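You operate a simulated robot arm through the tools that you are given. There is no shell and no other tool. Be economical: measure what you need, move in short steps, check, and stop when the job is done.

Carry out the task below with a simulated robot arm. There is one attempt and no reset: what you move stays moved.

JOB
Take the cedar block and put it on the white shirt pack on the counter.

It is judged by the outcome, as a careful person would: the job done as asked, and still so three seconds after it is handed in. It fails if anything else is knocked over, pushed out of place, dropped, spilled or broken. Flat cloth is picked up by pressing the open fingertips on it (5 to 10 N) and closing them slowly along it; thin cloth reads only 2 to 8 mm in the jaws.

ROBOT AND FRAMES
A 6-joint arm with a two-finger parallel gripper, fixed in place. Base frame: the origin is at the foot of the arm, x ahead of it, y to its left, z up. Lengths are in mm, angles in degrees, forces in N, time in s.
With the tool pointing down near the work surface it reaches from about 240 to 660 mm from the base axis. Its first joint turns from -66.0 to 66.0 degrees. Payload 2.9 kg.
Tool frame: the origin (TCP) lies between the finger pads and is the grasp point; the fingertips stand 30 mm ahead of it; z points along the fingers, y is the line along which they close. The gripper opens to 110 mm. The fingers are 20 mm wide and 10 mm thick; the gripper's body (48 by 112 mm) begins 55 mm behind the TCP.
Orientation is told as [roll, pitch, yaw] about the base's x, y, z axes, in that order, counted from this pose: with the fingers straight down and closing along the base's y, the tool's x points along the base's -x, its y along +y and its z along -z.

CONTROLS
- The arm moves only by the tool move_arm. Its arguments are lists of equal length, an entry for each row: "slide": the shift along the tool's x, y, z in units of 500 mm (1.0 is 500 mm), a list of three; "dr": the turn, a rotation vector about the tool's x, y, z in units of 60 degrees (1.0 is 60 degrees), a list of three. In form: {"slide": [[dx, dy, dz], ...], "dr": [[rx, ry, rz], ...]}. A call has 1 to 12 rows; each row is the pose to reach, as a shift and turn from the pose commanded when the call began, along the tool's axes at that moment. "claw" is the gripper command, from -1 (fully open) to 1 (shut), values between in proportion, set as the call begins (left out, the last holds). A call with a number of a shift or a turn outside -1 to 1 is refused whole. Each row takes 0.2 s and may step no farther than 50 mm and 8.6 degrees from the row before; otherwise, or with a gripper value out of range, the whole call is refused. Where a pose cannot be reached the arm comes as near as it can. A force on the tool above 40 N (or 10 N above the force at the start of the call, whichever is more), or a blocked arm, ends the call early, and 0.2 s more pass. The fingers move at their own pace (about 108 mm/s each) and stop on an object; they squeeze with about 25 N. The grip force told is the motor's: it shows also when the fingers shut on nothing. Time passes only in rows, and 0.2 s behind the last, so rows that repeat a pose let the fingers close. The reply holds the time, the measured pose of the TCP, the force on the tool along the base axes, the opening and the grip force, in the units named above and with some noise, and new pictures: "show" is both (left out), scene, wrist or none.
- Cameras (640 x 400 px; columns grow to the right, rows downward): "scene" is fixed at [56, 414.1, 1402.2]; the picture's right is [-0.93, -0.37, 0.00], its down [-0.14, 0.35, -0.93] and it looks along [0.35, -0.86, -0.38] (base axes); focal length 326 px, centre (320, 200). "wrist" rides on the gripper at [-36, 0, -57] in the tool frame; the picture's right is [0.00, -1.00, 0.00], its down [0.97, 0.00, -0.24] and it looks along [0.24, 0.00, 0.97] (tool axes); focal length 218 px, centre (320, 200). There is no depth. A picture from a camera that has moved, and an enlarged one, comes with that camera's place and axes in the base frame and with its lens.
- inspect(camera, box): a new picture of the part [left, top, right, bottom] of that camera's present view, enlarged. It takes no simulated time.
- close_job(): hands the job in; it is judged then, once.

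Go step by step. Nothing tells you positions but the pictures and the camera data: compare them with the known pose of the tool, close in by small moves and look again before you grip or let go. The budget is 90 turns and 150 pictures, counting those below and the enlarged ones. Unless the task says otherwise, let go and move clear before handing in, and close with one line.

The tools are called after ">>>" as a command line: name --argument value ..., lists and objects as JSON in quotes. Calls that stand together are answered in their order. move_arm: Moves the arm, as the interface text tells. Its arguments: {"type":"object","properties":{"slide":{"type":"array"},"dr":{"type":"array"},"claw":{"type":"number"},"show":{"type":"string","enum":["both","scene","wrist","none"]}},"required":["slide","dr"]} The other tools are called the same way: inspect (camera, box) takes an enlarged picture of a part of a camera's view; close_job () hands the job in.

At the start:

```text
time_s: 0.0
ee_pos: [265.7, -290.7, 1213.2]
tool_rot: [0.0, 0.0, 0.0]
contact_force: [0.2, -0.1, -0.4]
opening: 109.9
grasp_force: 0.1
```

scene: 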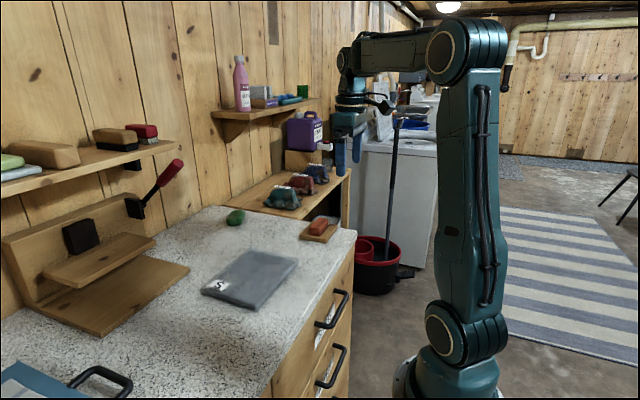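
wrist: 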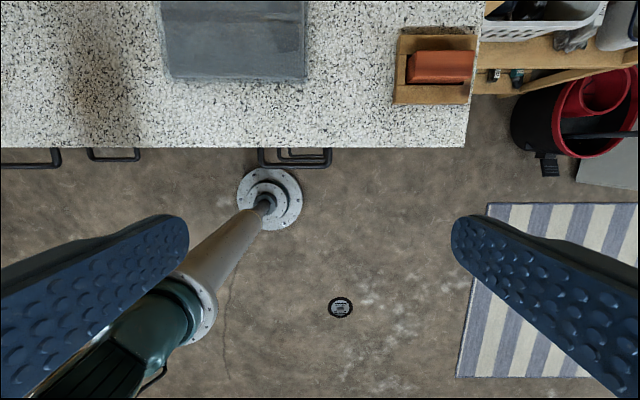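

I see a counter with a grey pack labelled S, a small tray with a reddish block, and shelves with other things. I will look closer to identify the cedar block and the white shirt pack.

>>> inspect --camera "scene" --box '[180, 180, 370, 320]'

>>> inspect --camera "scene" --box '[0, 100, 200, 400]'

>>> inspect --camera "scene" --box '[210, 40, 350, 180]'

>>> inspect --camera "wrist" --box '[140, 0, 500, 150]'

```text
2.86 times, centred on (275, 250) of scene
camera zoom: at [56.0, 414.1, 1402.2], right [-0.93, -0.37, 0.0], down [-0.14, 0.35, -0.93], along [0.35, -0.86, -0.38], focal length 932 px, centre (449, 57)
```

zoom: 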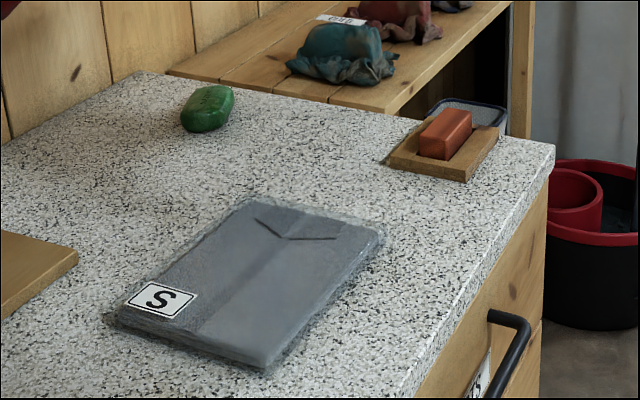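

```text
1.33 times, centred on (100, 250) of scene
camera zoom: at [56.0, 414.1, 1402.2], right [-0.93, -0.37, 0.0], down [-0.14, 0.35, -0.93], along [0.35, -0.86, -0.38], focal length 435 px, centre (613, 133)
```

zoom: 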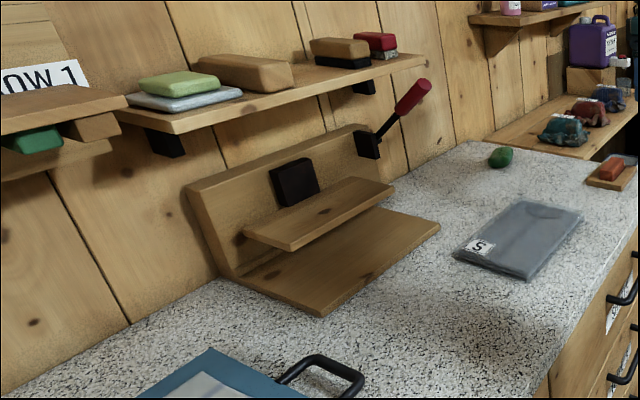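

```text
2.86 times, centred on (280, 110) of scene
camera zoom: at [56.0, 414.1, 1402.2], right [-0.93, -0.37, 0.0], down [-0.14, 0.35, -0.93], along [0.35, -0.86, -0.38], focal length 932 px, centre (434, 457)
```

zoom: 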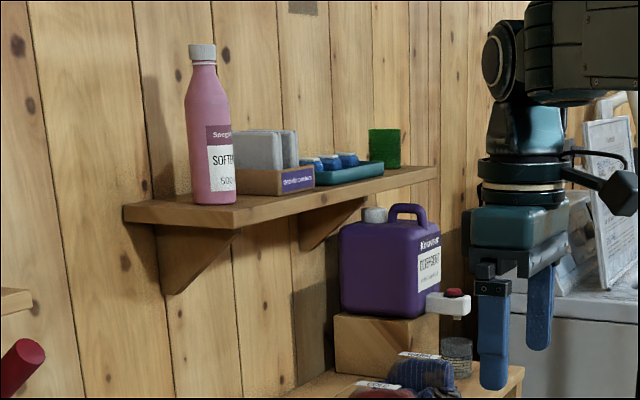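

```text
1.78 times, centred on (320, 75) of wrist
camera zoom: at [301.6, -292.5, 1269.7], right [0.0, -1.0, 0.0], down [-0.97, 0.0, 0.24], along [-0.24, 0.0, -0.97], focal length 388 px, centre (320, 422)
```

zoom: 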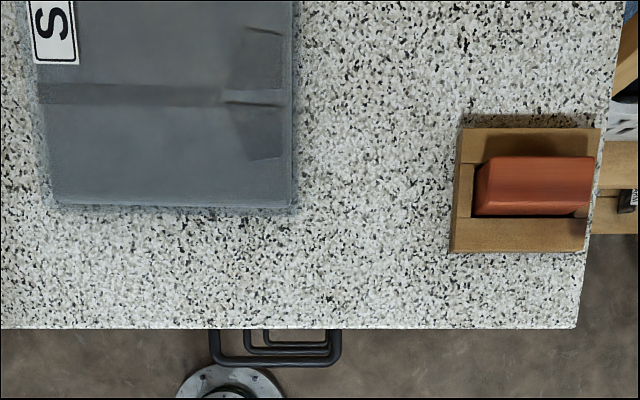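

The only pack in view is grey with an "S" on it, and the counter to the left of the arm is out of sight. I'll swing left at the present height and look there with the wrist camera.

>>> move_arm --slide '[[0, 0.09, 0], [0, 0.18, 0], [0, 0.27, 0], [0, 0.36, 0], [0, 0.45, 0], [0, 0.54, 0], [0, 0.6, 0]]' --dr '[[0, 0, 0], [0, 0, 0], [0, 0, 0], [0, 0, 0], [0, 0, 0], [0, 0, 0], [0, 0, 0]]'

```text
time_s: 1.6
ee_pos: [266.3, 8.4, 1213.6]
tool_rot: [0.1, 0.0, -0.1]
contact_force: [-0.6, 0.2, 0.0]
opening: 110.0
grasp_force: 0.0
camera wrist: at [301.3, 8.1, 1270.9], right [0.0, -1.0, 0.0], down [-0.97, 0.0, 0.24], along [-0.24, 0.0, -0.97], focal length 218 px, centre (320, 200)
```

scene: 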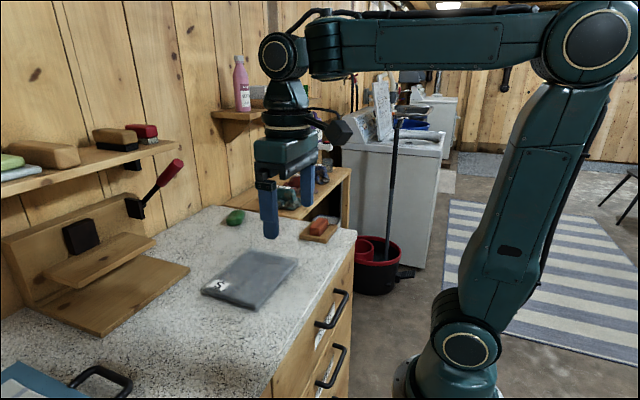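
wrist: 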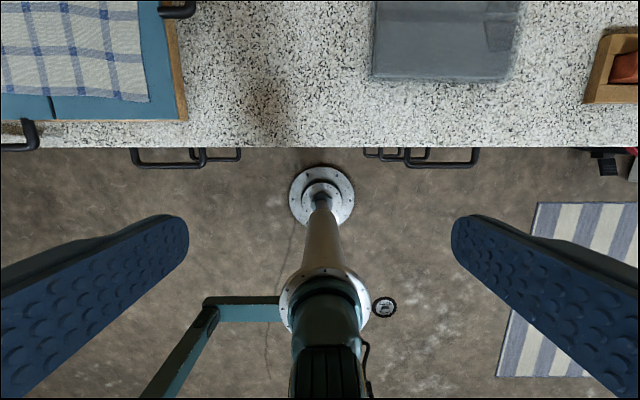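

A tray with a checked cloth lies left on the counter. I'll tilt the gripper forward to see the shelves and the back of the counter.

>>> move_arm --slide '[[0, 0.05, 0], [0, 0.1, 0], [0, 0.15, 0], [0, 0.2, 0], [0, 0.25, 0], [0, 0.3, 0]]' --dr '[[0, -0.14, 0], [0, -0.28, 0], [0, -0.42, 0], [0, -0.56, 0], [0, -0.7, 0], [0, -0.84, 0]]'

```text
time_s: 3.0
ee_pos: [282.3, 150.1, 1212.7]
tool_rot: [0.2, -50.5, -0.1]
contact_force: [0.8, 1.2, 0.8]
opening: 110.0
grasp_force: 0.0
out of reach, approached as far as the arm can: row 6
camera wrist: at [260.4, 149.2, 1276.4], right [0.0, -1.0, 0.0], down [-0.8, 0.0, -0.6], along [0.6, 0.0, -0.8], focal length 218 px, centre (320, 200)
```

scene: 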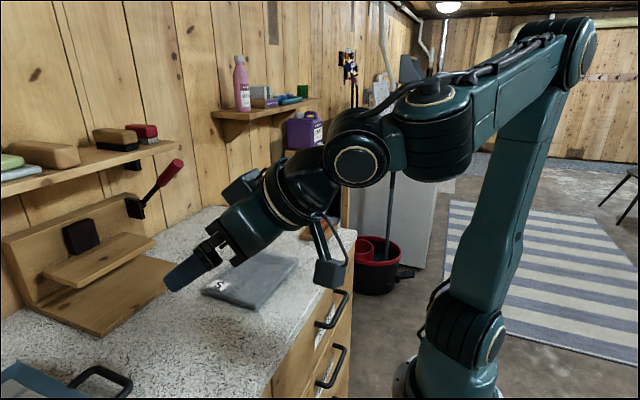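
wrist: 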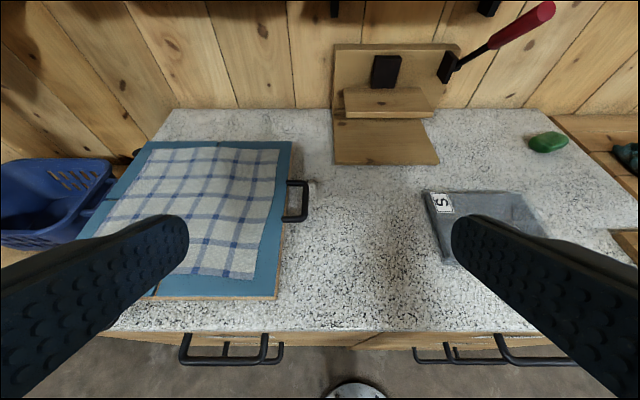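

No other shirt pack is visible on the counter: just the packet marked S. The cedar block must be on a shelf or be the reddish one in the tray; I'll raise and tilt to look at the shelf.

>>> move_arm --slide '[[-0.07, -0.03, -0.02], [-0.14, -0.06, -0.04], [-0.21, -0.09, -0.07], [-0.308, -0.12, -0.1]]' --dr '[[0, -0.14, 0], [0, -0.28, 0], [0, -0.42, 0], [0, -0.5, 0]]'

```text
refused: row 4 steps farther than a row can; nothing moved
```

The step was a little too long; I'll repeat it in smaller rows.

>>> move_arm --slide '[[-0.06, -0.03, -0.02], [-0.12, -0.06, -0.04], [-0.18, -0.09, -0.06], [-0.24, -0.12, -0.08], [-0.308, -0.12, -0.1]]' --dr '[[0, -0.1, 0], [0, -0.2, 0], [0, -0.3, 0], [0, -0.4, 0], [0, -0.5, 0]]'

```text
time_s: 4.2
ee_pos: [341.2, 91.4, 1363.0]
tool_rot: [-0.1, -80.5, 0.1]
contact_force: [0.4, 0.4, -0.5]
opening: 109.8
grasp_force: 0.0
camera wrist: at [289.8, 89.9, 1407.9], right [0.0, -1.0, 0.0], down [-0.4, 0.0, -0.92], along [0.92, 0.0, -0.4], focal length 218 px, centre (320, 200)
```

scene: 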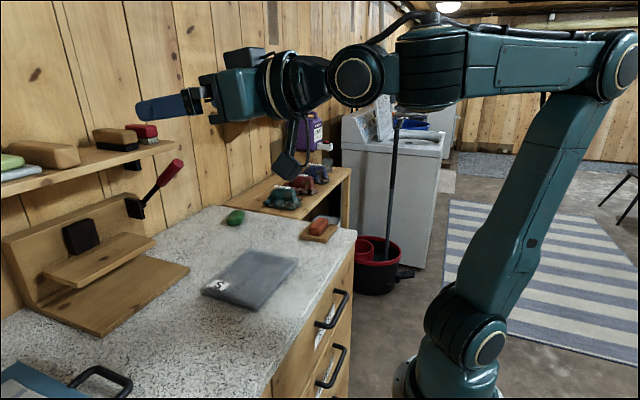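
wrist: 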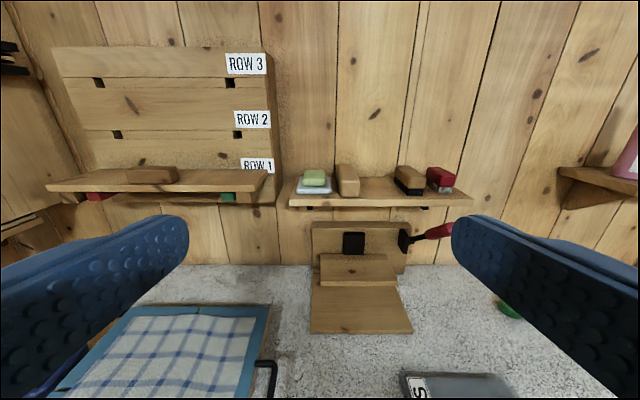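

>>> inspect --camera "wrist" --box '[30, 140, 290, 270]'

>>> inspect --camera "wrist" --box '[280, 150, 480, 280]'

```text
2.46 times, centred on (160, 205) of wrist
camera zoom: at [289.8, 89.9, 1407.9], right [0.0, -1.0, 0.0], down [-0.4, 0.0, -0.92], along [0.92, 0.0, -0.4], focal length 537 px, centre (714, 188)
```

zoom: 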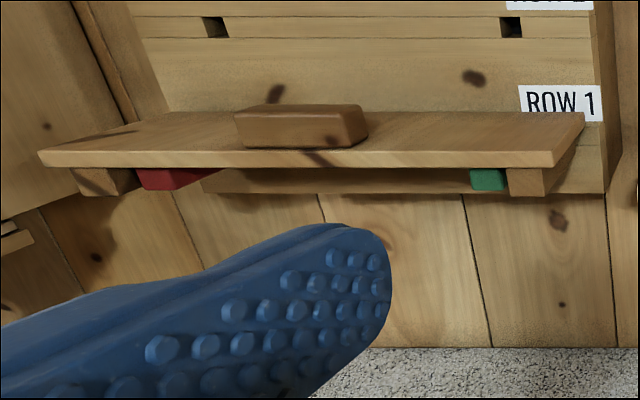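

```text
3.08 times, centred on (380, 215) of wrist
camera zoom: at [289.8, 89.9, 1407.9], right [0.0, -1.0, 0.0], down [-0.4, 0.0, -0.92], along [0.92, 0.0, -0.4], focal length 672 px, centre (135, 154)
```

zoom: 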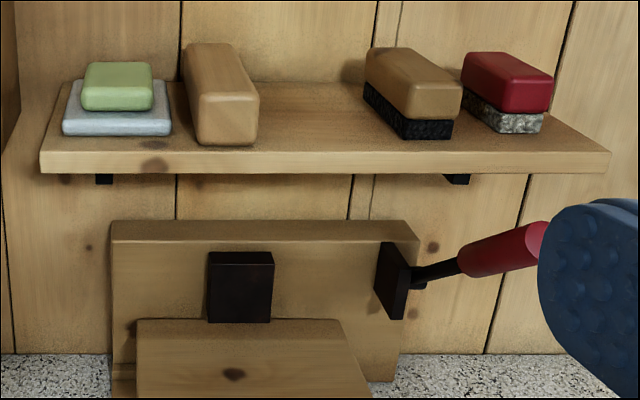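

There are two wood-looking bars: one on the right shelf beside brushes and one brown, grained block on the "ROW 1" shelf. I'll move left and forward for a closer look at both.

>>> move_arm --slide '[[0, 0.08, 0.04], [0, 0.16, 0.08], [0, 0.24, 0.12], [0, 0.32, 0.16], [0, 0.4, 0.2]]' --dr '[[0, 0, 0], [0, 0, 0], [0, 0, 0], [0, 0, 0], [0, 0, 0]]' --show "wrist"

```text
time_s: 5.4
ee_pos: [440.8, 294.0, 1346.0]
tool_rot: [0.3, -80.4, -0.2]
contact_force: [0.0, 0.2, 0.4]
opening: 109.8
grasp_force: 0.1
camera wrist: at [389.4, 292.8, 1389.9], right [0.0, -1.0, 0.0], down [-0.4, 0.0, -0.92], along [0.92, 0.0, -0.4], focal length 218 px, centre (320, 200)
```

wrist: 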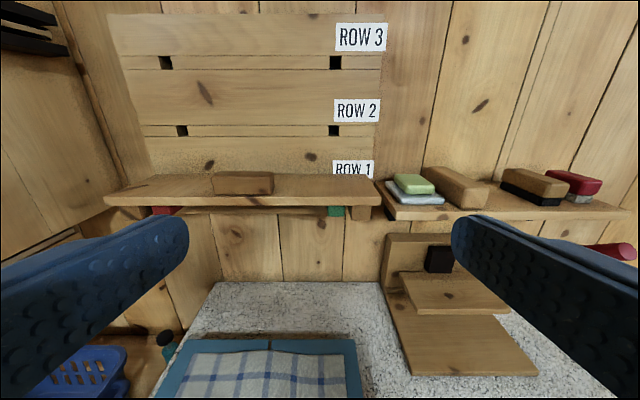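

>>> inspect --camera "wrist" --box '[180, 150, 300, 225]'

>>> inspect --camera "wrist" --box '[370, 150, 620, 230]'

```text
5.33 times, centred on (240, 188) of wrist
camera zoom: at [389.4, 292.8, 1389.9], right [0.0, -1.0, 0.0], down [-0.4, 0.0, -0.92], along [0.92, 0.0, -0.4], focal length 1164 px, centre (747, 267)
```

zoom: 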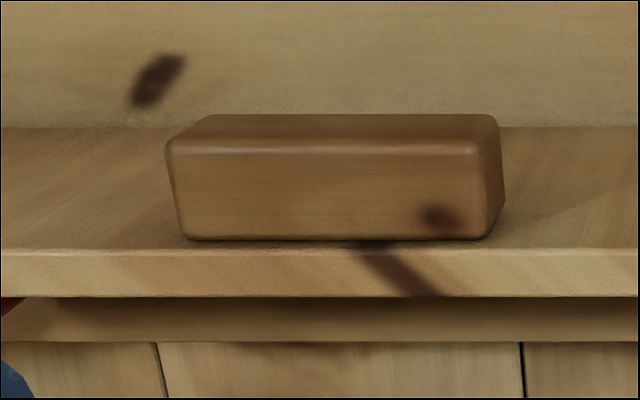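

```text
2.56 times, centred on (495, 190) of wrist
camera zoom: at [389.4, 292.8, 1389.9], right [0.0, -1.0, 0.0], down [-0.4, 0.0, -0.92], along [0.92, 0.0, -0.4], focal length 559 px, centre (-128, 226)
```

zoom: 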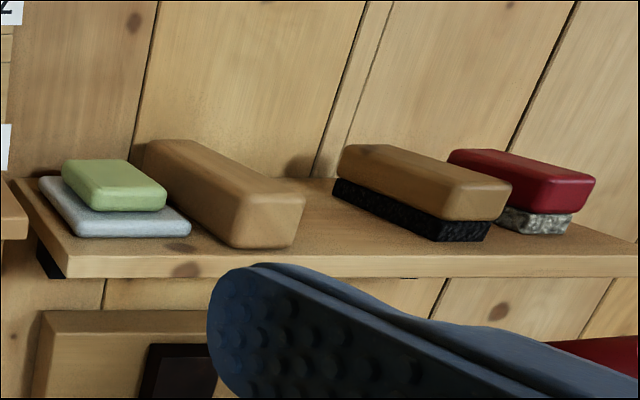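

The row 1 block is reddish-brown with grain and a knot, at about (686, 399, 1290) and 82 mm long along y, so it looks like cedar. The other bar is a plain tan one. I'll go to a standoff in line with the row 1 block, pitched about 30° below horizontal.

>>> move_arm --slide '[[-0.019, 0.042, 0.045], [-0.038, 0.084, 0.09], [-0.057, 0.126, 0.134], [-0.076, 0.168, 0.178], [-0.095, 0.21, 0.223]]' --dr '[[0, 0.067, 0], [0, 0.133, 0], [0, 0.2, 0], [0, 0.267, 0], [0, 0.333, 0]]'

```text
time_s: 6.6
ee_pos: [530.2, 383.6, 1345.4]
tool_rot: [-0.2, -62.1, 0.3]
contact_force: [-0.1, -0.1, -0.7]
opening: 109.8
grasp_force: 0.0
out of reach, approached as far as the arm can: row 4, 5
camera wrist: at [496.7, 382.6, 1403.1], right [0.0, -1.0, 0.0], down [-0.67, 0.0, -0.75], along [0.75, 0.0, -0.67], focal length 218 px, centre (320, 200)
```

scene: 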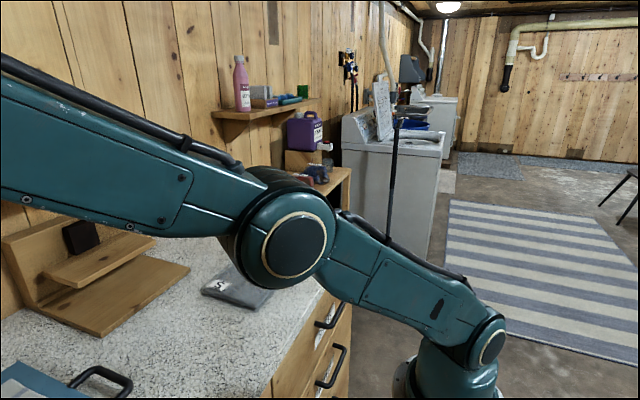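
wrist: 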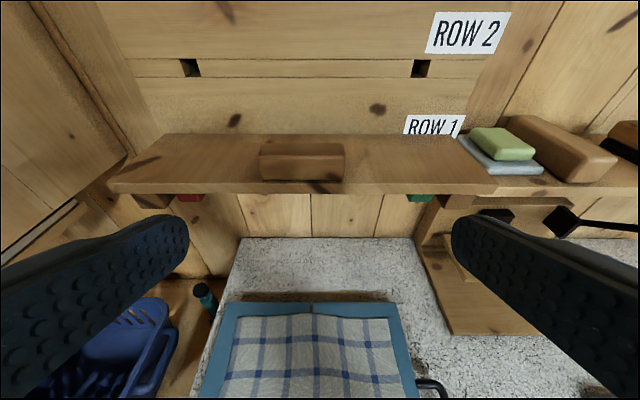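

The arm is near its limit here, at radius 655. Before going on I'll compare the two candidates again from this closer view.

>>> inspect --camera "wrist" --box '[450, 100, 640, 220]'

>>> inspect --camera "wrist" --box '[230, 120, 380, 214]'

>>> inspect --camera "scene" --box '[0, 180, 300, 368]'

```text
3.33 times, centred on (545, 160) of wrist
camera zoom: at [496.7, 382.6, 1403.1], right [0.0, -1.0, 0.0], down [-0.67, 0.0, -0.75], along [0.75, 0.0, -0.67], focal length 728 px, centre (-430, 333)
```

zoom: 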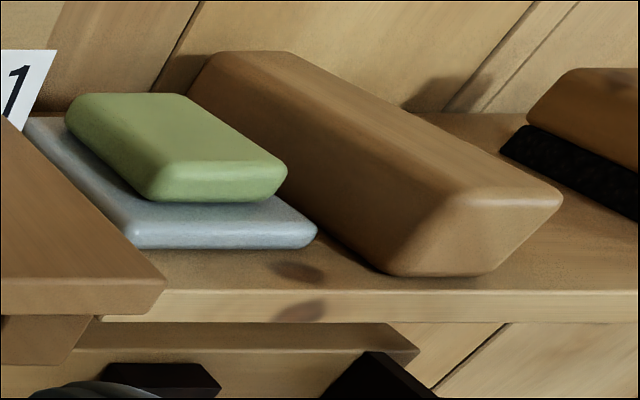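

```text
4.26 times, centred on (305, 167) of wrist
camera zoom: at [496.7, 382.6, 1403.1], right [0.0, -1.0, 0.0], down [-0.67, 0.0, -0.75], along [0.75, 0.0, -0.67], focal length 929 px, centre (384, 340)
```

zoom: 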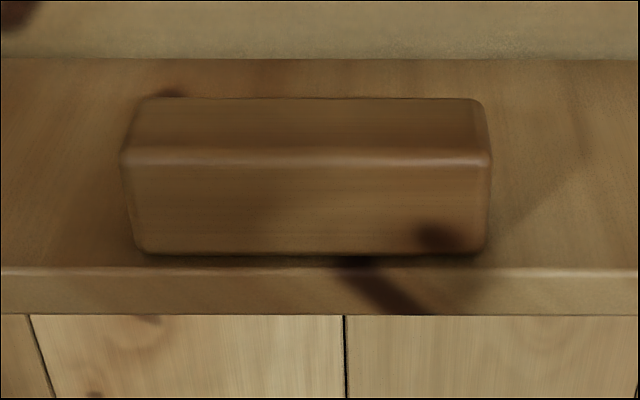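

```text
2.13 times, centred on (150, 274) of scene
camera zoom: at [56.1, 414.1, 1402.2], right [-0.93, -0.37, 0.0], down [-0.14, 0.35, -0.93], along [0.35, -0.86, -0.38], focal length 694 px, centre (682, 43)
```

zoom: 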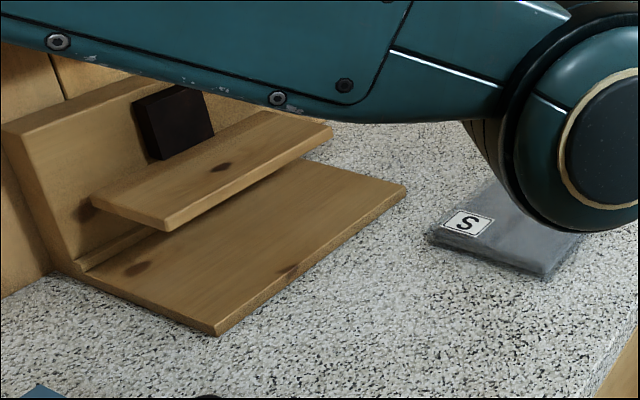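

The row 1 block has clear grain and knots and about a 27 × 27 mm section, with its front 5 mm from the shelf edge, so I take it as the cedar block. I'll drop to its height in front of the shelf with the tool level, where the reach is longer.

>>> move_arm --slide '[[0.029, 0, 0.016], [0.058, 0, 0.033], [0.087, 0, 0.05], [0.116, 0, 0.066], [0.144, 0, 0.082]]' --dr '[[0, -0.1, 0], [0, -0.2, 0], [0, -0.3, 0], [0, -0.4, 0], [0, -0.493, 0]]'

```text
time_s: 7.8
ee_pos: [530.7, 381.8, 1266.2]
tool_rot: [132.2, -89.7, -132.2]
contact_force: [-0.3, -0.8, -1.9]
opening: 110.2
grasp_force: 0.1
out of reach, approached as far as the arm can: row 1, 2, 3
camera wrist: at [473.9, 380.7, 1300.8], right [0.0, -1.0, 0.0], down [-0.24, 0.0, -0.97], along [0.97, 0.0, -0.24], focal length 218 px, centre (320, 200)
```

scene: 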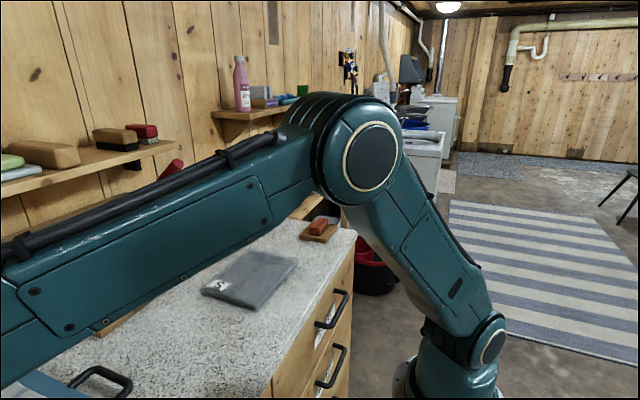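
wrist: 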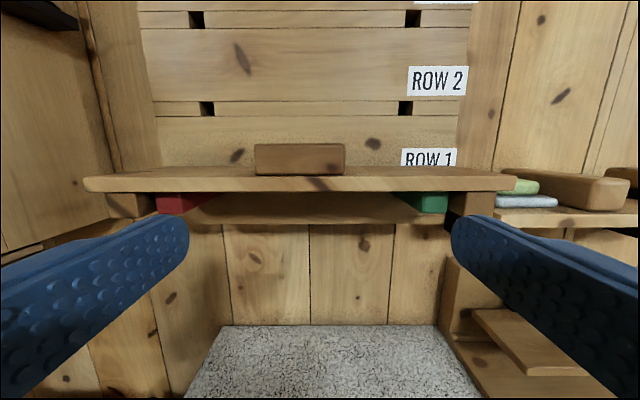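

The tool is now level and the arm has reach left. The block centre checks out at y ≈ 399, z ≈ 1289, so I'll line up and stop short of the shelf.

>>> move_arm --slide '[[-0.025, 0.017, 0.03], [-0.05, 0.035, 0.08], [-0.05, 0.035, 0.13], [-0.05, 0.035, 0.13]]' --dr '[[0, 0, 0], [0, 0, 0], [0, 0, 0], [0, 0, 0]]' --show "wrist"

```text
time_s: 8.8
ee_pos: [598.1, 397.4, 1291.1]
tool_rot: [62.1, -90.0, -62.2]
contact_force: [0.8, -0.3, -0.1]
opening: 110.1
grasp_force: 0.1
camera wrist: at [539.7, 397.1, 1327.3], right [0.0, -1.0, 0.0], down [-0.24, 0.0, -0.97], along [0.97, 0.0, -0.24], focal length 218 px, centre (320, 200)
```

wrist: 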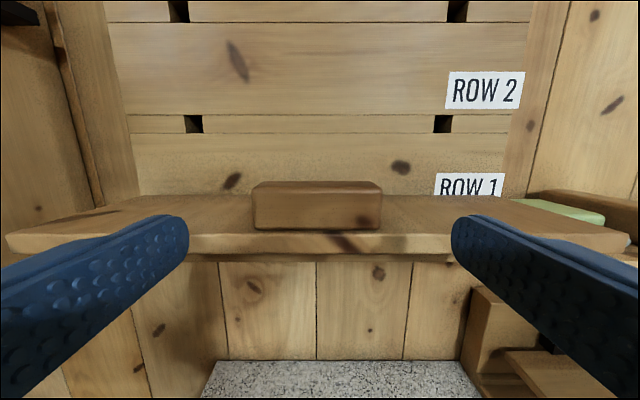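

The block sits centred between the fingers. I'll raise 3 mm and slide in until the tips nearly reach the block's back.

>>> move_arm --slide '[[-0.007, 0.002, 0.03], [-0.007, 0.002, 0.06], [-0.007, 0.002, 0.09], [-0.007, 0.002, 0.122], [-0.007, 0.002, 0.122]]' --dr '[[0, 0, 0], [0, 0, 0], [0, 0, 0], [0, 0, 0], [0, 0, 0]]' --show "wrist"

```text
time_s: 10.0
ee_pos: [657.1, 399.6, 1295.5]
tool_rot: [84.7, -90.0, -84.7]
contact_force: [0.2, -0.1, -0.2]
opening: 109.8
grasp_force: 0.1
camera wrist: at [599.5, 398.9, 1330.7], right [0.0, -1.0, 0.0], down [-0.24, 0.0, -0.97], along [0.97, 0.0, -0.24], focal length 218 px, centre (320, 200)
```

wrist: 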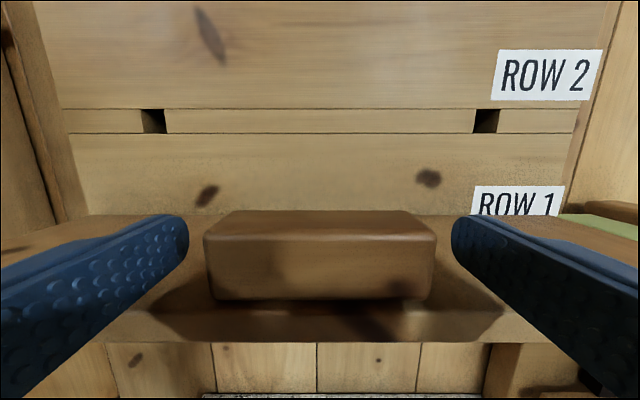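

The fingers flank the block with tips close to its back edge. Closing now.

>>> move_arm --slide '[[0, 0, 0], [0, 0, 0], [0, 0, 0], [0, 0, 0]]' --dr '[[0, 0, 0], [0, 0, 0], [0, 0, 0], [0, 0, 0]]' --claw 1 --show "wrist"

```text
time_s: 11.0
ee_pos: [656.8, 400.4, 1294.4]
tool_rot: [29.2, -90.0, -29.3]
contact_force: [1.1, 1.0, 0.1]
opening: 79.6
grasp_force: 24.9
camera wrist: at [599.4, 398.9, 1330.5], right [0.0, -1.0, 0.0], down [-0.24, 0.0, -0.97], along [0.97, 0.0, -0.24], focal length 218 px, centre (320, 200)
```

wrist: 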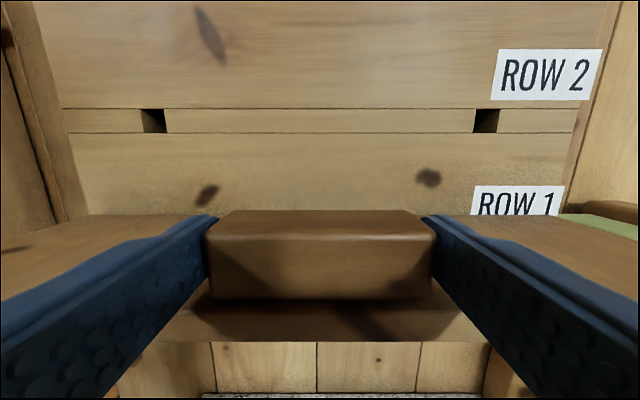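

Gripped at 79.6 mm. I'll lift gently, 30 mm, then draw back from the shelf.

>>> move_arm --slide '[[-0.02, 0, 0], [-0.04, 0, 0], [-0.06, 0, 0], [-0.06, 0, -0.05], [-0.06, 0, -0.12], [-0.06, 0, -0.2], [-0.06, 0, -0.28]]' --dr '[[0, 0, 0], [0, 0, 0], [0, 0, 0], [0, 0, 0], [0, 0, 0], [0, 0, 0], [0, 0, 0]]'

```text
time_s: 12.6
ee_pos: [517.3, 398.7, 1324.6]
tool_rot: [-25.5, -90.0, 25.4]
contact_force: [-0.1, 0.0, -2.0]
opening: 79.6
grasp_force: 24.6
camera wrist: at [458.5, 399.0, 1360.3], right [0.0, -1.0, 0.0], down [-0.24, 0.0, -0.97], along [0.97, 0.0, -0.24], focal length 218 px, centre (320, 200)
```

scene: 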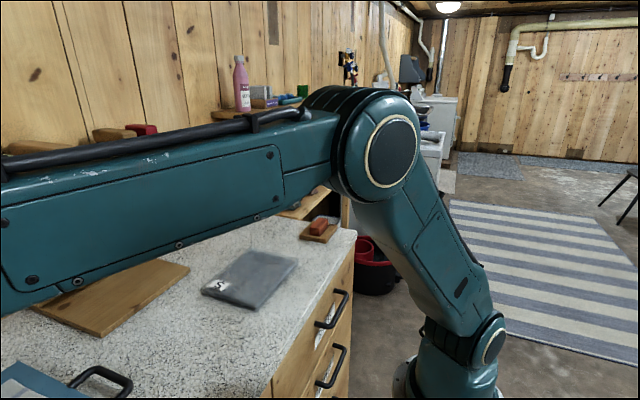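
wrist: 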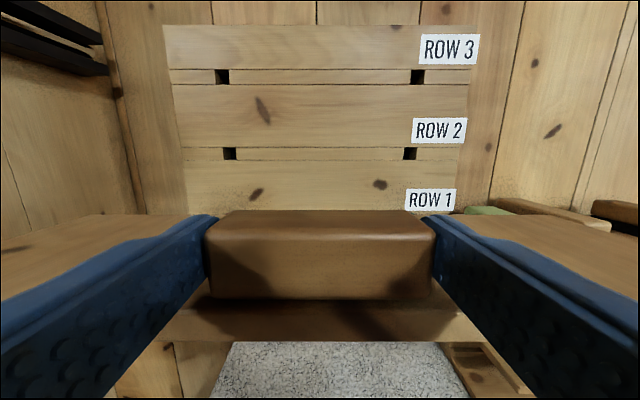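

The block is held securely. I'll pull back and swing right toward the pack, pitching the tool down gradually.

>>> move_arm --slide '[[0, -0.06, -0.06], [0, -0.12, -0.12], [0, -0.18, -0.18], [0, -0.25, -0.23], [0, -0.33, -0.25], [0, -0.41, -0.27], [0, -0.5, -0.27], [0, -0.59, -0.27], [0, -0.68, -0.27], [0, -0.77, -0.27], [0, -0.86, -0.27], [0, -0.95, -0.27]]' --dr '[[0, 0, 0], [0, 0.08, 0], [0, 0.2, 0], [0, 0.33, 0], [0, 0.46, 0], [0, 0.59, 0], [0, 0.72, 0], [0, 0.85, 0], [0, 0.98, 0], [0, 1, 0], [0, 1, 0], [0, 1, 0]]' --show "scene"

```text
time_s: 15.2
ee_pos: [383.7, -75.5, 1326.2]
tool_rot: [0.0, -29.8, -0.1]
contact_force: [0.1, -0.8, -3.2]
opening: 79.4
grasp_force: 24.9
```

scene: 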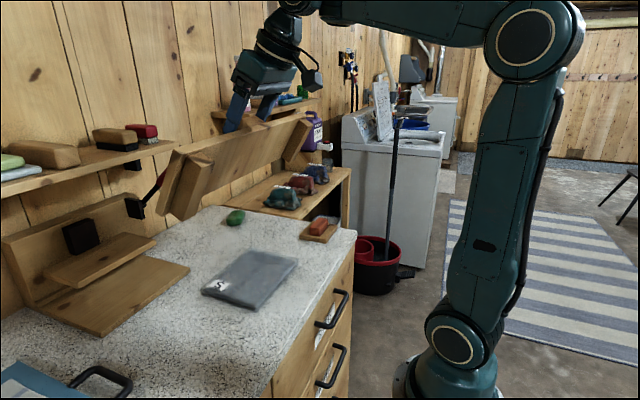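

The block did not come alone: it is a handle fixed to a removable shelf board, so this is not a loose cedar block and I have pulled out the shelf. I must put it back the way it came; first I'll look at how the board and its seat are built.

>>> inspect --camera "scene" --box '[140, 60, 340, 230]'

>>> inspect --camera "wrist" --box '[0, 0, 640, 400]'

```text
2.35 times, centred on (240, 145) of scene
camera zoom: at [56.0, 414.1, 1402.3], right [-0.93, -0.37, 0.0], down [-0.14, 0.35, -0.93], along [0.35, -0.86, -0.38], focal length 767 px, centre (508, 329)
```

zoom: 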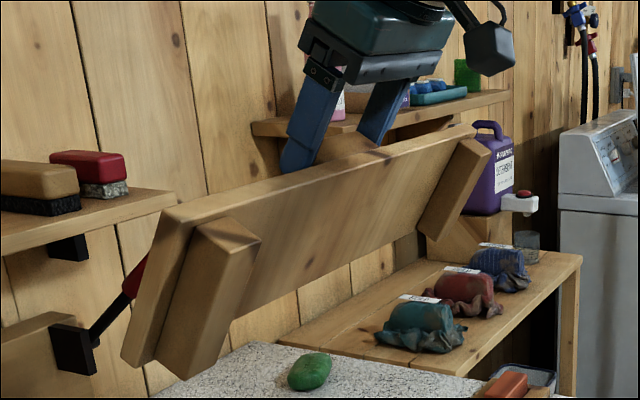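

```text
1.00 times, centred on (320, 200) of wrist
camera zoom: at [385.7, -76.5, 1393.1], right [0.0, -1.0, 0.0], down [-0.96, 0.0, -0.28], along [0.28, 0.0, -0.96], focal length 218 px, centre (320, 200)
```

zoom: 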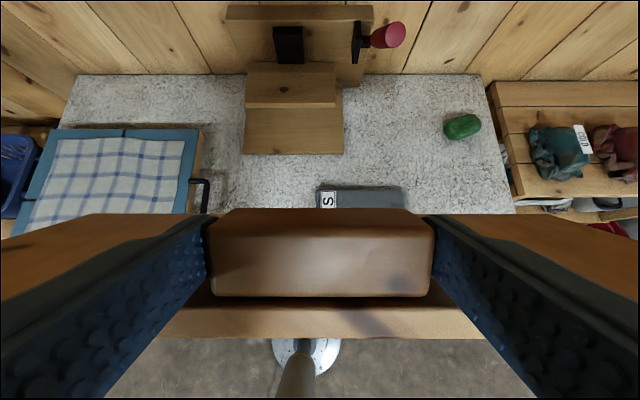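

The board has two cleats underneath and simply rested on the rack. I'll retrace my path exactly, back to the standoff in front of it.

>>> move_arm --slide '[[0, 0.09, 0], [0, 0.18, 0], [0, 0.27, 0], [0, 0.36, 0], [0, 0.45, 0], [0, 0.54, 0], [-0.0173, 0.62, 0.01], [-0.0346, 0.7, 0.02], [-0.078, 0.77, 0.045], [-0.13, 0.83, 0.075], [-0.182, 0.89, 0.105], [-0.2338, 0.95, 0.135]]' --dr '[[0, 0, 0], [0, 0, 0], [0, -0.02, 0], [0, -0.15, 0], [0, -0.28, 0], [0, -0.41, 0], [0, -0.54, 0], [0, -0.67, 0], [0, -0.8, 0], [0, -0.92, 0], [0, -1, 0], [0, -1, 0]]'

```text
time_s: 17.8
ee_pos: [519.8, 400.0, 1322.9]
tool_rot: [152.1, -90.0, -152.2]
contact_force: [0.1, 0.2, -1.9]
opening: 79.8
grasp_force: 24.9
camera wrist: at [462.2, 399.2, 1359.1], right [0.0, -1.0, 0.0], down [-0.24, 0.0, -0.97], along [0.97, 0.0, -0.24], focal length 218 px, centre (320, 200)
```

scene: 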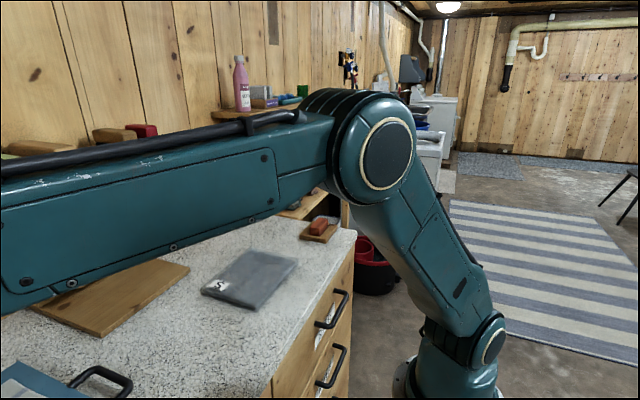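
wrist: 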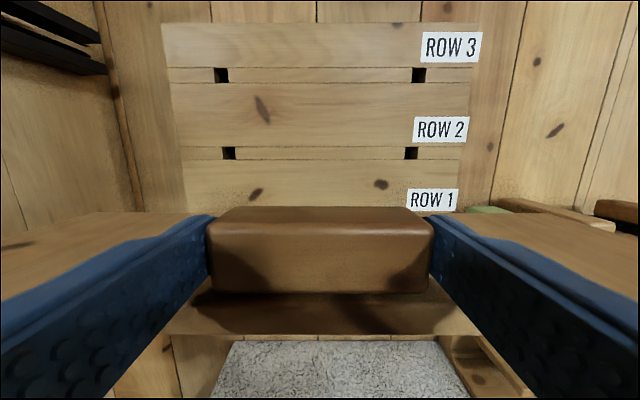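

The board shows only a slight shift in the grip, about 2 mm. I'll retrace forward over the rack supports, still 30 mm high, and check.

>>> move_arm --slide '[[0, 0, 0.06], [0, 0, 0.12], [0, 0, 0.18], [0, 0, 0.23], [0, 0, 0.265], [0, 0, 0.28], [0, 0, 0.28]]' --dr '[[0, 0, 0], [0, 0, 0], [0, 0, 0], [0, 0, 0], [0, 0, 0], [0, 0, 0], [0, 0, 0]]'

>>> inspect --camera "wrist" --box '[0, 0, 640, 400]'

```text
time_s: 19.4
ee_pos: [658.6, 399.9, 1322.9]
tool_rot: [-23.4, -89.9, 23.4]
contact_force: [-0.6, -0.1, -2.4]
opening: 79.7
grasp_force: 24.5
camera wrist: at [601.6, 399.6, 1358.7], right [0.0, -1.0, 0.0], down [-0.24, 0.0, -0.97], along [0.97, 0.0, -0.24], focal length 218 px, centre (320, 200)
```

scene: 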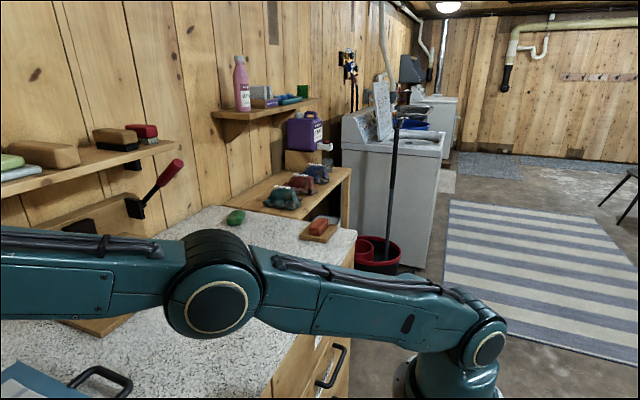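
wrist: 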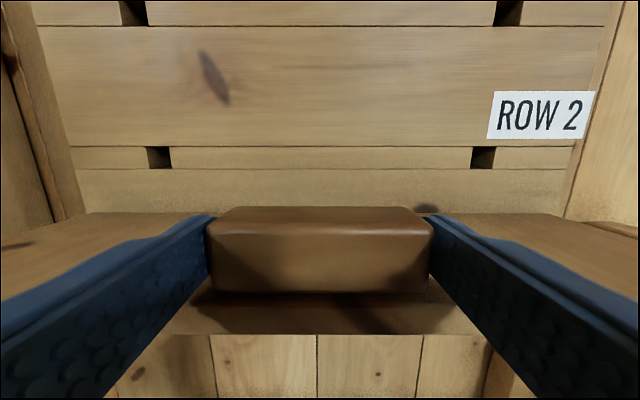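

```text
1.00 times, centred on (320, 200) of wrist
camera zoom: at [601.6, 399.6, 1358.7], right [0.0, -1.0, 0.0], down [-0.24, 0.0, -0.97], along [0.97, 0.0, -0.24], focal length 218 px, centre (320, 200)
```

zoom: 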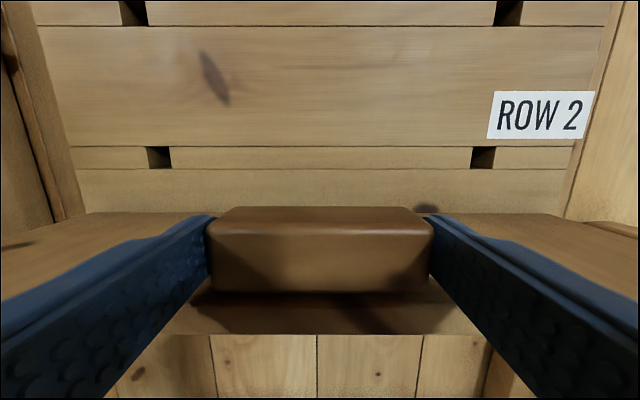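

Laterally it lines up with the rack as before. Lowering in small steps, watching the force.

>>> move_arm --slide '[[0.015, 0, 0], [0.03, 0, 0], [0.042, 0, 0], [0.05, 0, 0], [0.054, 0, 0], [0.054, 0, 0]]' --dr '[[0, 0, 0], [0, 0, 0], [0, 0, 0], [0, 0, 0], [0, 0, 0], [0, 0, 0]]' --show "wrist"

```text
time_s: 20.8
ee_pos: [658.1, 401.8, 1297.1]
tool_rot: [95.9, -90.0, -95.9]
contact_force: [-0.6, 0.3, -3.1]
opening: 79.8
grasp_force: 25.3
camera wrist: at [600.2, 399.1, 1332.1], right [0.0, -1.0, 0.0], down [-0.24, 0.0, -0.97], along [0.97, 0.0, -0.24], focal length 218 px, centre (320, 200)
```

wrist: 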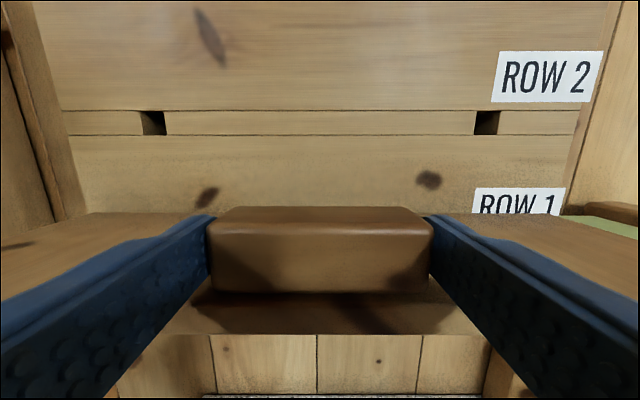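

Not yet resting, as the force is still just the weight. Lowering the last few millimetres.

>>> move_arm --slide '[[0.002, 0, 0], [0.004, 0, 0], [0.006, 0, 0], [0.006, 0, 0]]' --dr '[[0, 0, 0], [0, 0, 0], [0, 0, 0], [0, 0, 0]]' --show "wrist"

```text
time_s: 21.8
ee_pos: [658.3, 401.1, 1294.0]
tool_rot: [159.5, -90.0, -159.6]
contact_force: [-0.3, -0.5, -1.6]
opening: 79.5
grasp_force: 24.8
camera wrist: at [600.5, 399.4, 1329.7], right [0.0, -1.0, 0.0], down [-0.24, 0.0, -0.97], along [0.97, 0.0, -0.24], focal length 218 px, centre (320, 200)
```

wrist: 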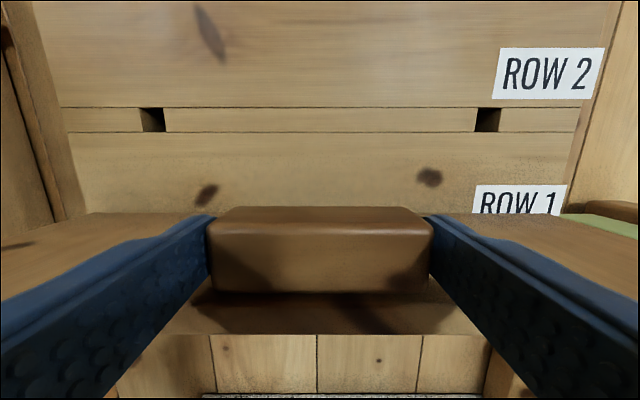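

The board's back edge is still about 1–2 mm higher than in the original view. Lowering a bit more.

>>> move_arm --slide '[[0.002, 0, 0], [0.004, 0, 0], [0.005, 0, 0], [0.005, 0, 0]]' --dr '[[0, 0, 0], [0, 0, 0], [0, 0, 0], [0, 0, 0]]' --show "wrist"

```text
time_s: 22.8
ee_pos: [657.7, 400.9, 1294.0]
tool_rot: [139.6, -89.7, -139.3]
contact_force: [2.0, 1.6, 6.9]
opening: 79.6
grasp_force: 25.1
camera wrist: at [599.6, 398.8, 1328.6], right [0.0, -1.0, 0.0], down [-0.24, 0.0, -0.97], along [0.97, 0.0, -0.24], focal length 218 px, centre (320, 200)
```

wrist: 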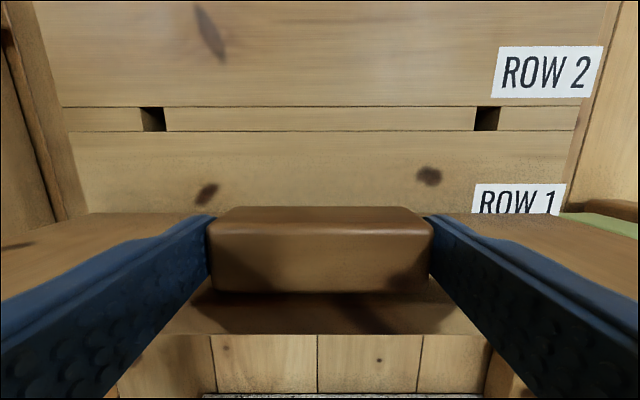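

It now rests on the supports (force turned upward) and its back edge matches the original view. I'll ease off 1 mm and open.

>>> move_arm --slide '[[-0.002, 0, 0], [-0.002, 0, 0], [-0.002, 0, 0], [-0.002, 0, 0]]' --dr '[[0, 0, 0], [0, 0, 0], [0, 0, 0], [0, 0, 0]]' --claw -1 --show "wrist"

```text
time_s: 23.8
ee_pos: [658.0, 400.5, 1292.3]
tool_rot: [43.3, -90.0, -43.2]
contact_force: [-0.5, -0.2, 0.3]
opening: 109.8
grasp_force: 0.0
camera wrist: at [600.4, 398.9, 1328.3], right [0.0, -1.0, 0.0], down [-0.24, 0.0, -0.97], along [0.97, 0.0, -0.24], focal length 218 px, centre (320, 200)
```

wrist: 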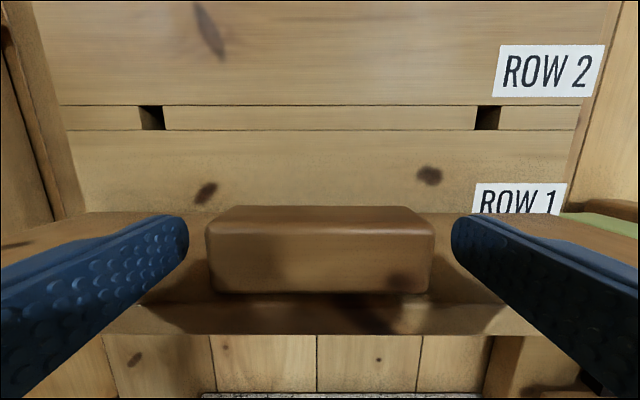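

The shelf stayed put. I'll back straight out and compare with my earlier picture from the same spot.

>>> move_arm --slide '[[0, 0, -0.04], [0, 0, -0.08], [0, 0, -0.12], [0, 0, -0.12]]' --dr '[[0, 0, 0], [0, 0, 0], [0, 0, 0], [0, 0, 0]]' --show "wrist"

>>> move_arm --slide '[[0, 0, -0.04], [0, 0, -0.08], [0.03, -0.02, -0.14], [0.05, -0.035, -0.14], [0.05, -0.035, -0.14]]' --dr '[[0, 0, 0], [0, 0, 0], [0, 0, 0], [0, 0, 0], [0, 0, 0]]' --show "wrist"

```text
time_s: 24.8
ee_pos: [598.6, 400.4, 1291.7]
tool_rot: [100.9, -90.0, -100.8]
contact_force: [0.2, 0.5, 0.1]
opening: 110.1
grasp_force: 0.1
camera wrist: at [539.5, 398.9, 1327.5], right [0.0, -1.0, 0.0], down [-0.24, 0.0, -0.97], along [0.97, 0.0, -0.24], focal length 218 px, centre (320, 200)
```

wrist: 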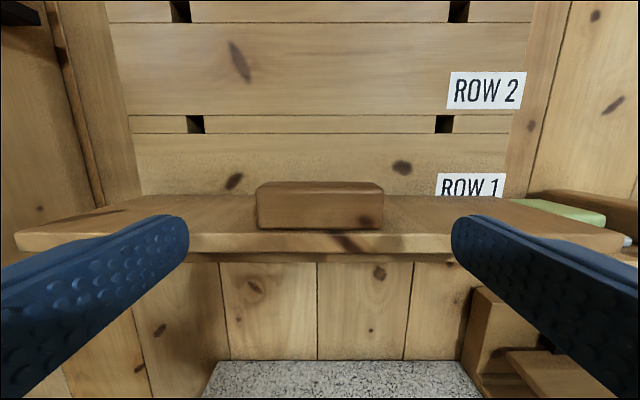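

```text
time_s: 26.0
ee_pos: [527.4, 381.2, 1270.4]
tool_rot: [126.4, -90.0, -126.4]
contact_force: [-0.9, 0.0, -0.2]
opening: 110.1
grasp_force: 0.1
camera wrist: at [469.2, 380.1, 1304.5], right [0.0, -1.0, 0.0], down [-0.24, 0.0, -0.97], along [0.97, 0.0, -0.24], focal length 218 px, centre (320, 200)
```

wrist: 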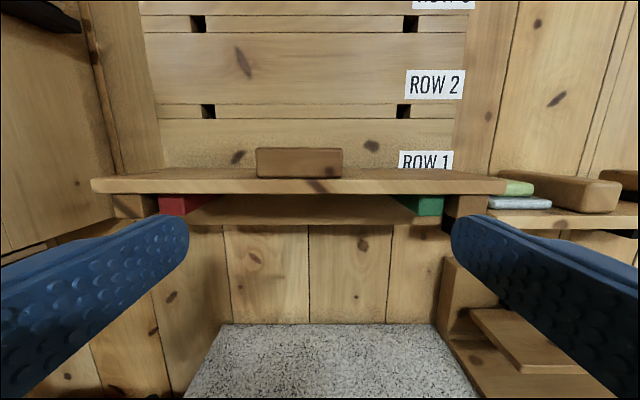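

The shelf is back in place, within about 2 mm of where it was, and both supports are still there. Next I'll look closely at the other candidates, starting with the reddish block in the wooden tray at the right end.

>>> move_arm --slide '[[-0.02, -0.06, -0.06], [-0.05, -0.12, -0.12], [-0.05, -0.18, -0.18], [-0.05, -0.25, -0.23], [-0.05, -0.33, -0.25], [-0.05, -0.41, -0.27], [-0.05, -0.5, -0.27], [-0.05, -0.59, -0.27], [-0.05, -0.68, -0.27], [-0.05, -0.77, -0.27], [-0.05, -0.86, -0.27], [-0.05, -0.95, -0.27]]' --dr '[[0, 0, 0], [0, 0.08, 0], [0, 0.2, 0], [0, 0.33, 0], [0, 0.46, 0], [0, 0.59, 0], [0, 0.72, 0], [0, 0.85, 0], [0, 0.98, 0], [0, 1, 0], [0, 1, 0], [0, 1, 0]]' --show "none"

>>> move_arm --slide '[[0.03, -0.08, 0.0], [0.03, -0.16, 0.0], [0.03, -0.24, 0.04], [0.03, -0.32, 0.1], [0.03, -0.4, 0.16], [0.03, -0.46, 0.22]]' --dr '[[0, 0.05, 0], [0, 0.1, 0], [0, 0.15, 0], [0, 0.2, 0], [0, 0.2, 0], [0, 0.2, 0]]'

```text
time_s: 28.6
ee_pos: [393.3, -91.8, 1292.3]
tool_rot: [0.1, -30.1, -0.1]
contact_force: [-0.3, -0.2, -0.5]
opening: 110.2
grasp_force: 0.1
```

```text
time_s: 30.0
ee_pos: [436.5, -322.4, 1189.3]
tool_rot: [0.0, -18.0, -0.1]
contact_force: [0.0, -0.3, 0.4]
opening: 109.9
grasp_force: 0.1
camera wrist: at [451.6, -322.9, 1254.6], right [0.0, -1.0, 0.0], down [-1.0, 0.0, -0.07], along [0.07, 0.0, -1.0], focal length 218 px, centre (320, 200)
```

scene: 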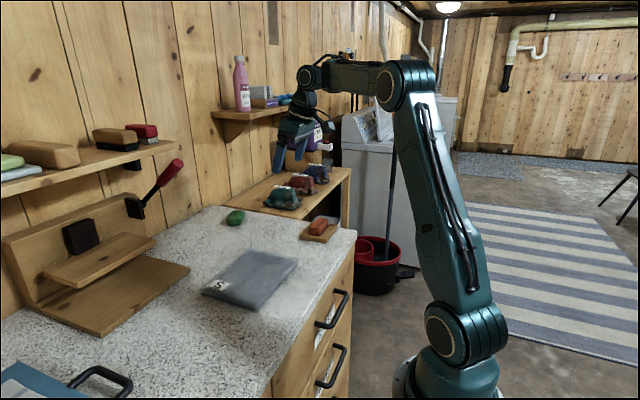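
wrist: 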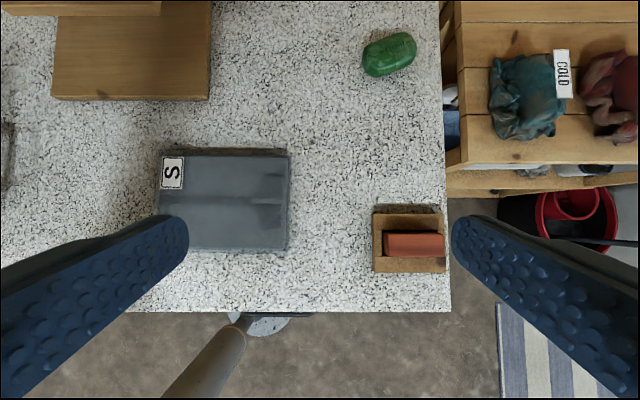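

>>> inspect --camera "wrist" --box '[355, 190, 465, 290]'

>>> inspect --camera "scene" --box '[285, 205, 355, 250]'

>>> inspect --camera "wrist" --box '[140, 130, 310, 270]'

>>> inspect --camera "scene" --box '[0, 110, 190, 220]'

```text
4.00 times, centred on (410, 240) of wrist
camera zoom: at [451.6, -322.9, 1254.6], right [0.0, -1.0, 0.0], down [-1.0, 0.0, -0.07], along [0.07, 0.0, -1.0], focal length 873 px, centre (-40, 40)
```

zoom: 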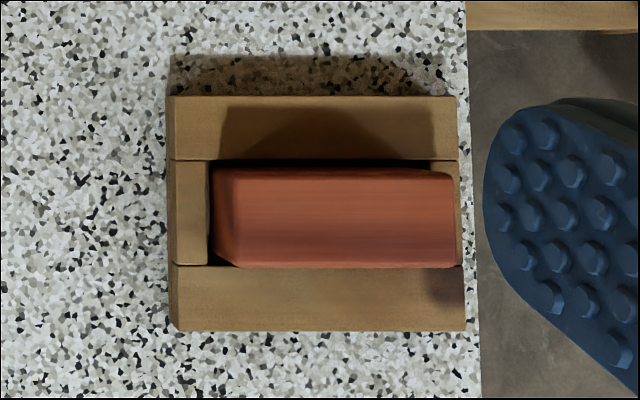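

```text
8.89 times, centred on (320, 228) of scene
camera zoom: at [56.0, 414.0, 1402.3], right [-0.93, -0.37, 0.0], down [-0.14, 0.35, -0.93], along [0.35, -0.86, -0.38], focal length 2899 px, centre (320, -44)
```

zoom: 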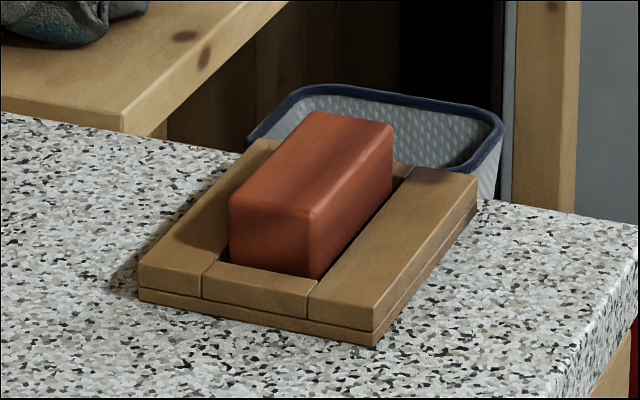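

```text
2.86 times, centred on (225, 200) of wrist
camera zoom: at [451.6, -322.9, 1254.6], right [0.0, -1.0, 0.0], down [-1.0, 0.0, -0.07], along [0.07, 0.0, -1.0], focal length 624 px, centre (591, 200)
```

zoom: 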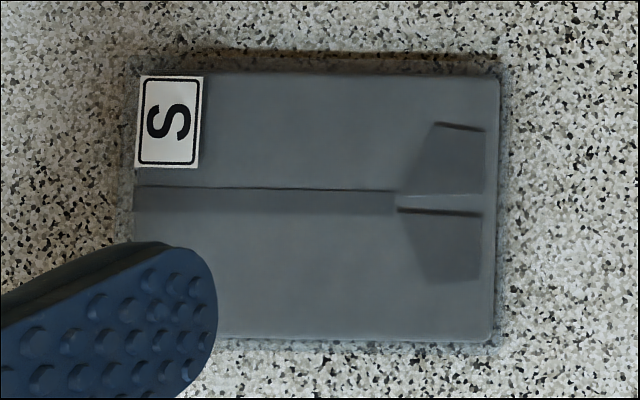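

```text
3.37 times, centred on (95, 165) of scene
camera zoom: at [56.0, 414.0, 1402.3], right [-0.93, -0.37, 0.0], down [-0.14, 0.35, -0.93], along [0.35, -0.86, -0.38], focal length 1098 px, centre (1078, 318)
```

zoom: 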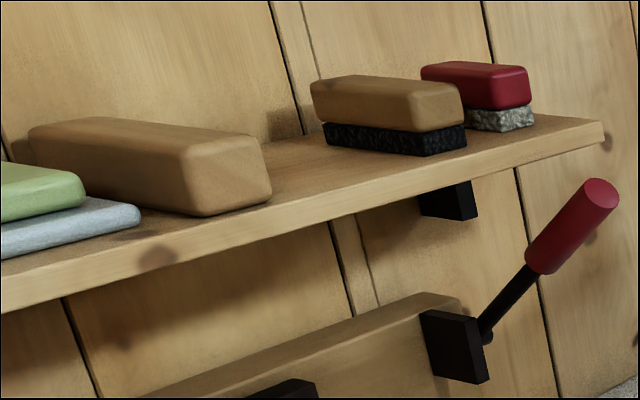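

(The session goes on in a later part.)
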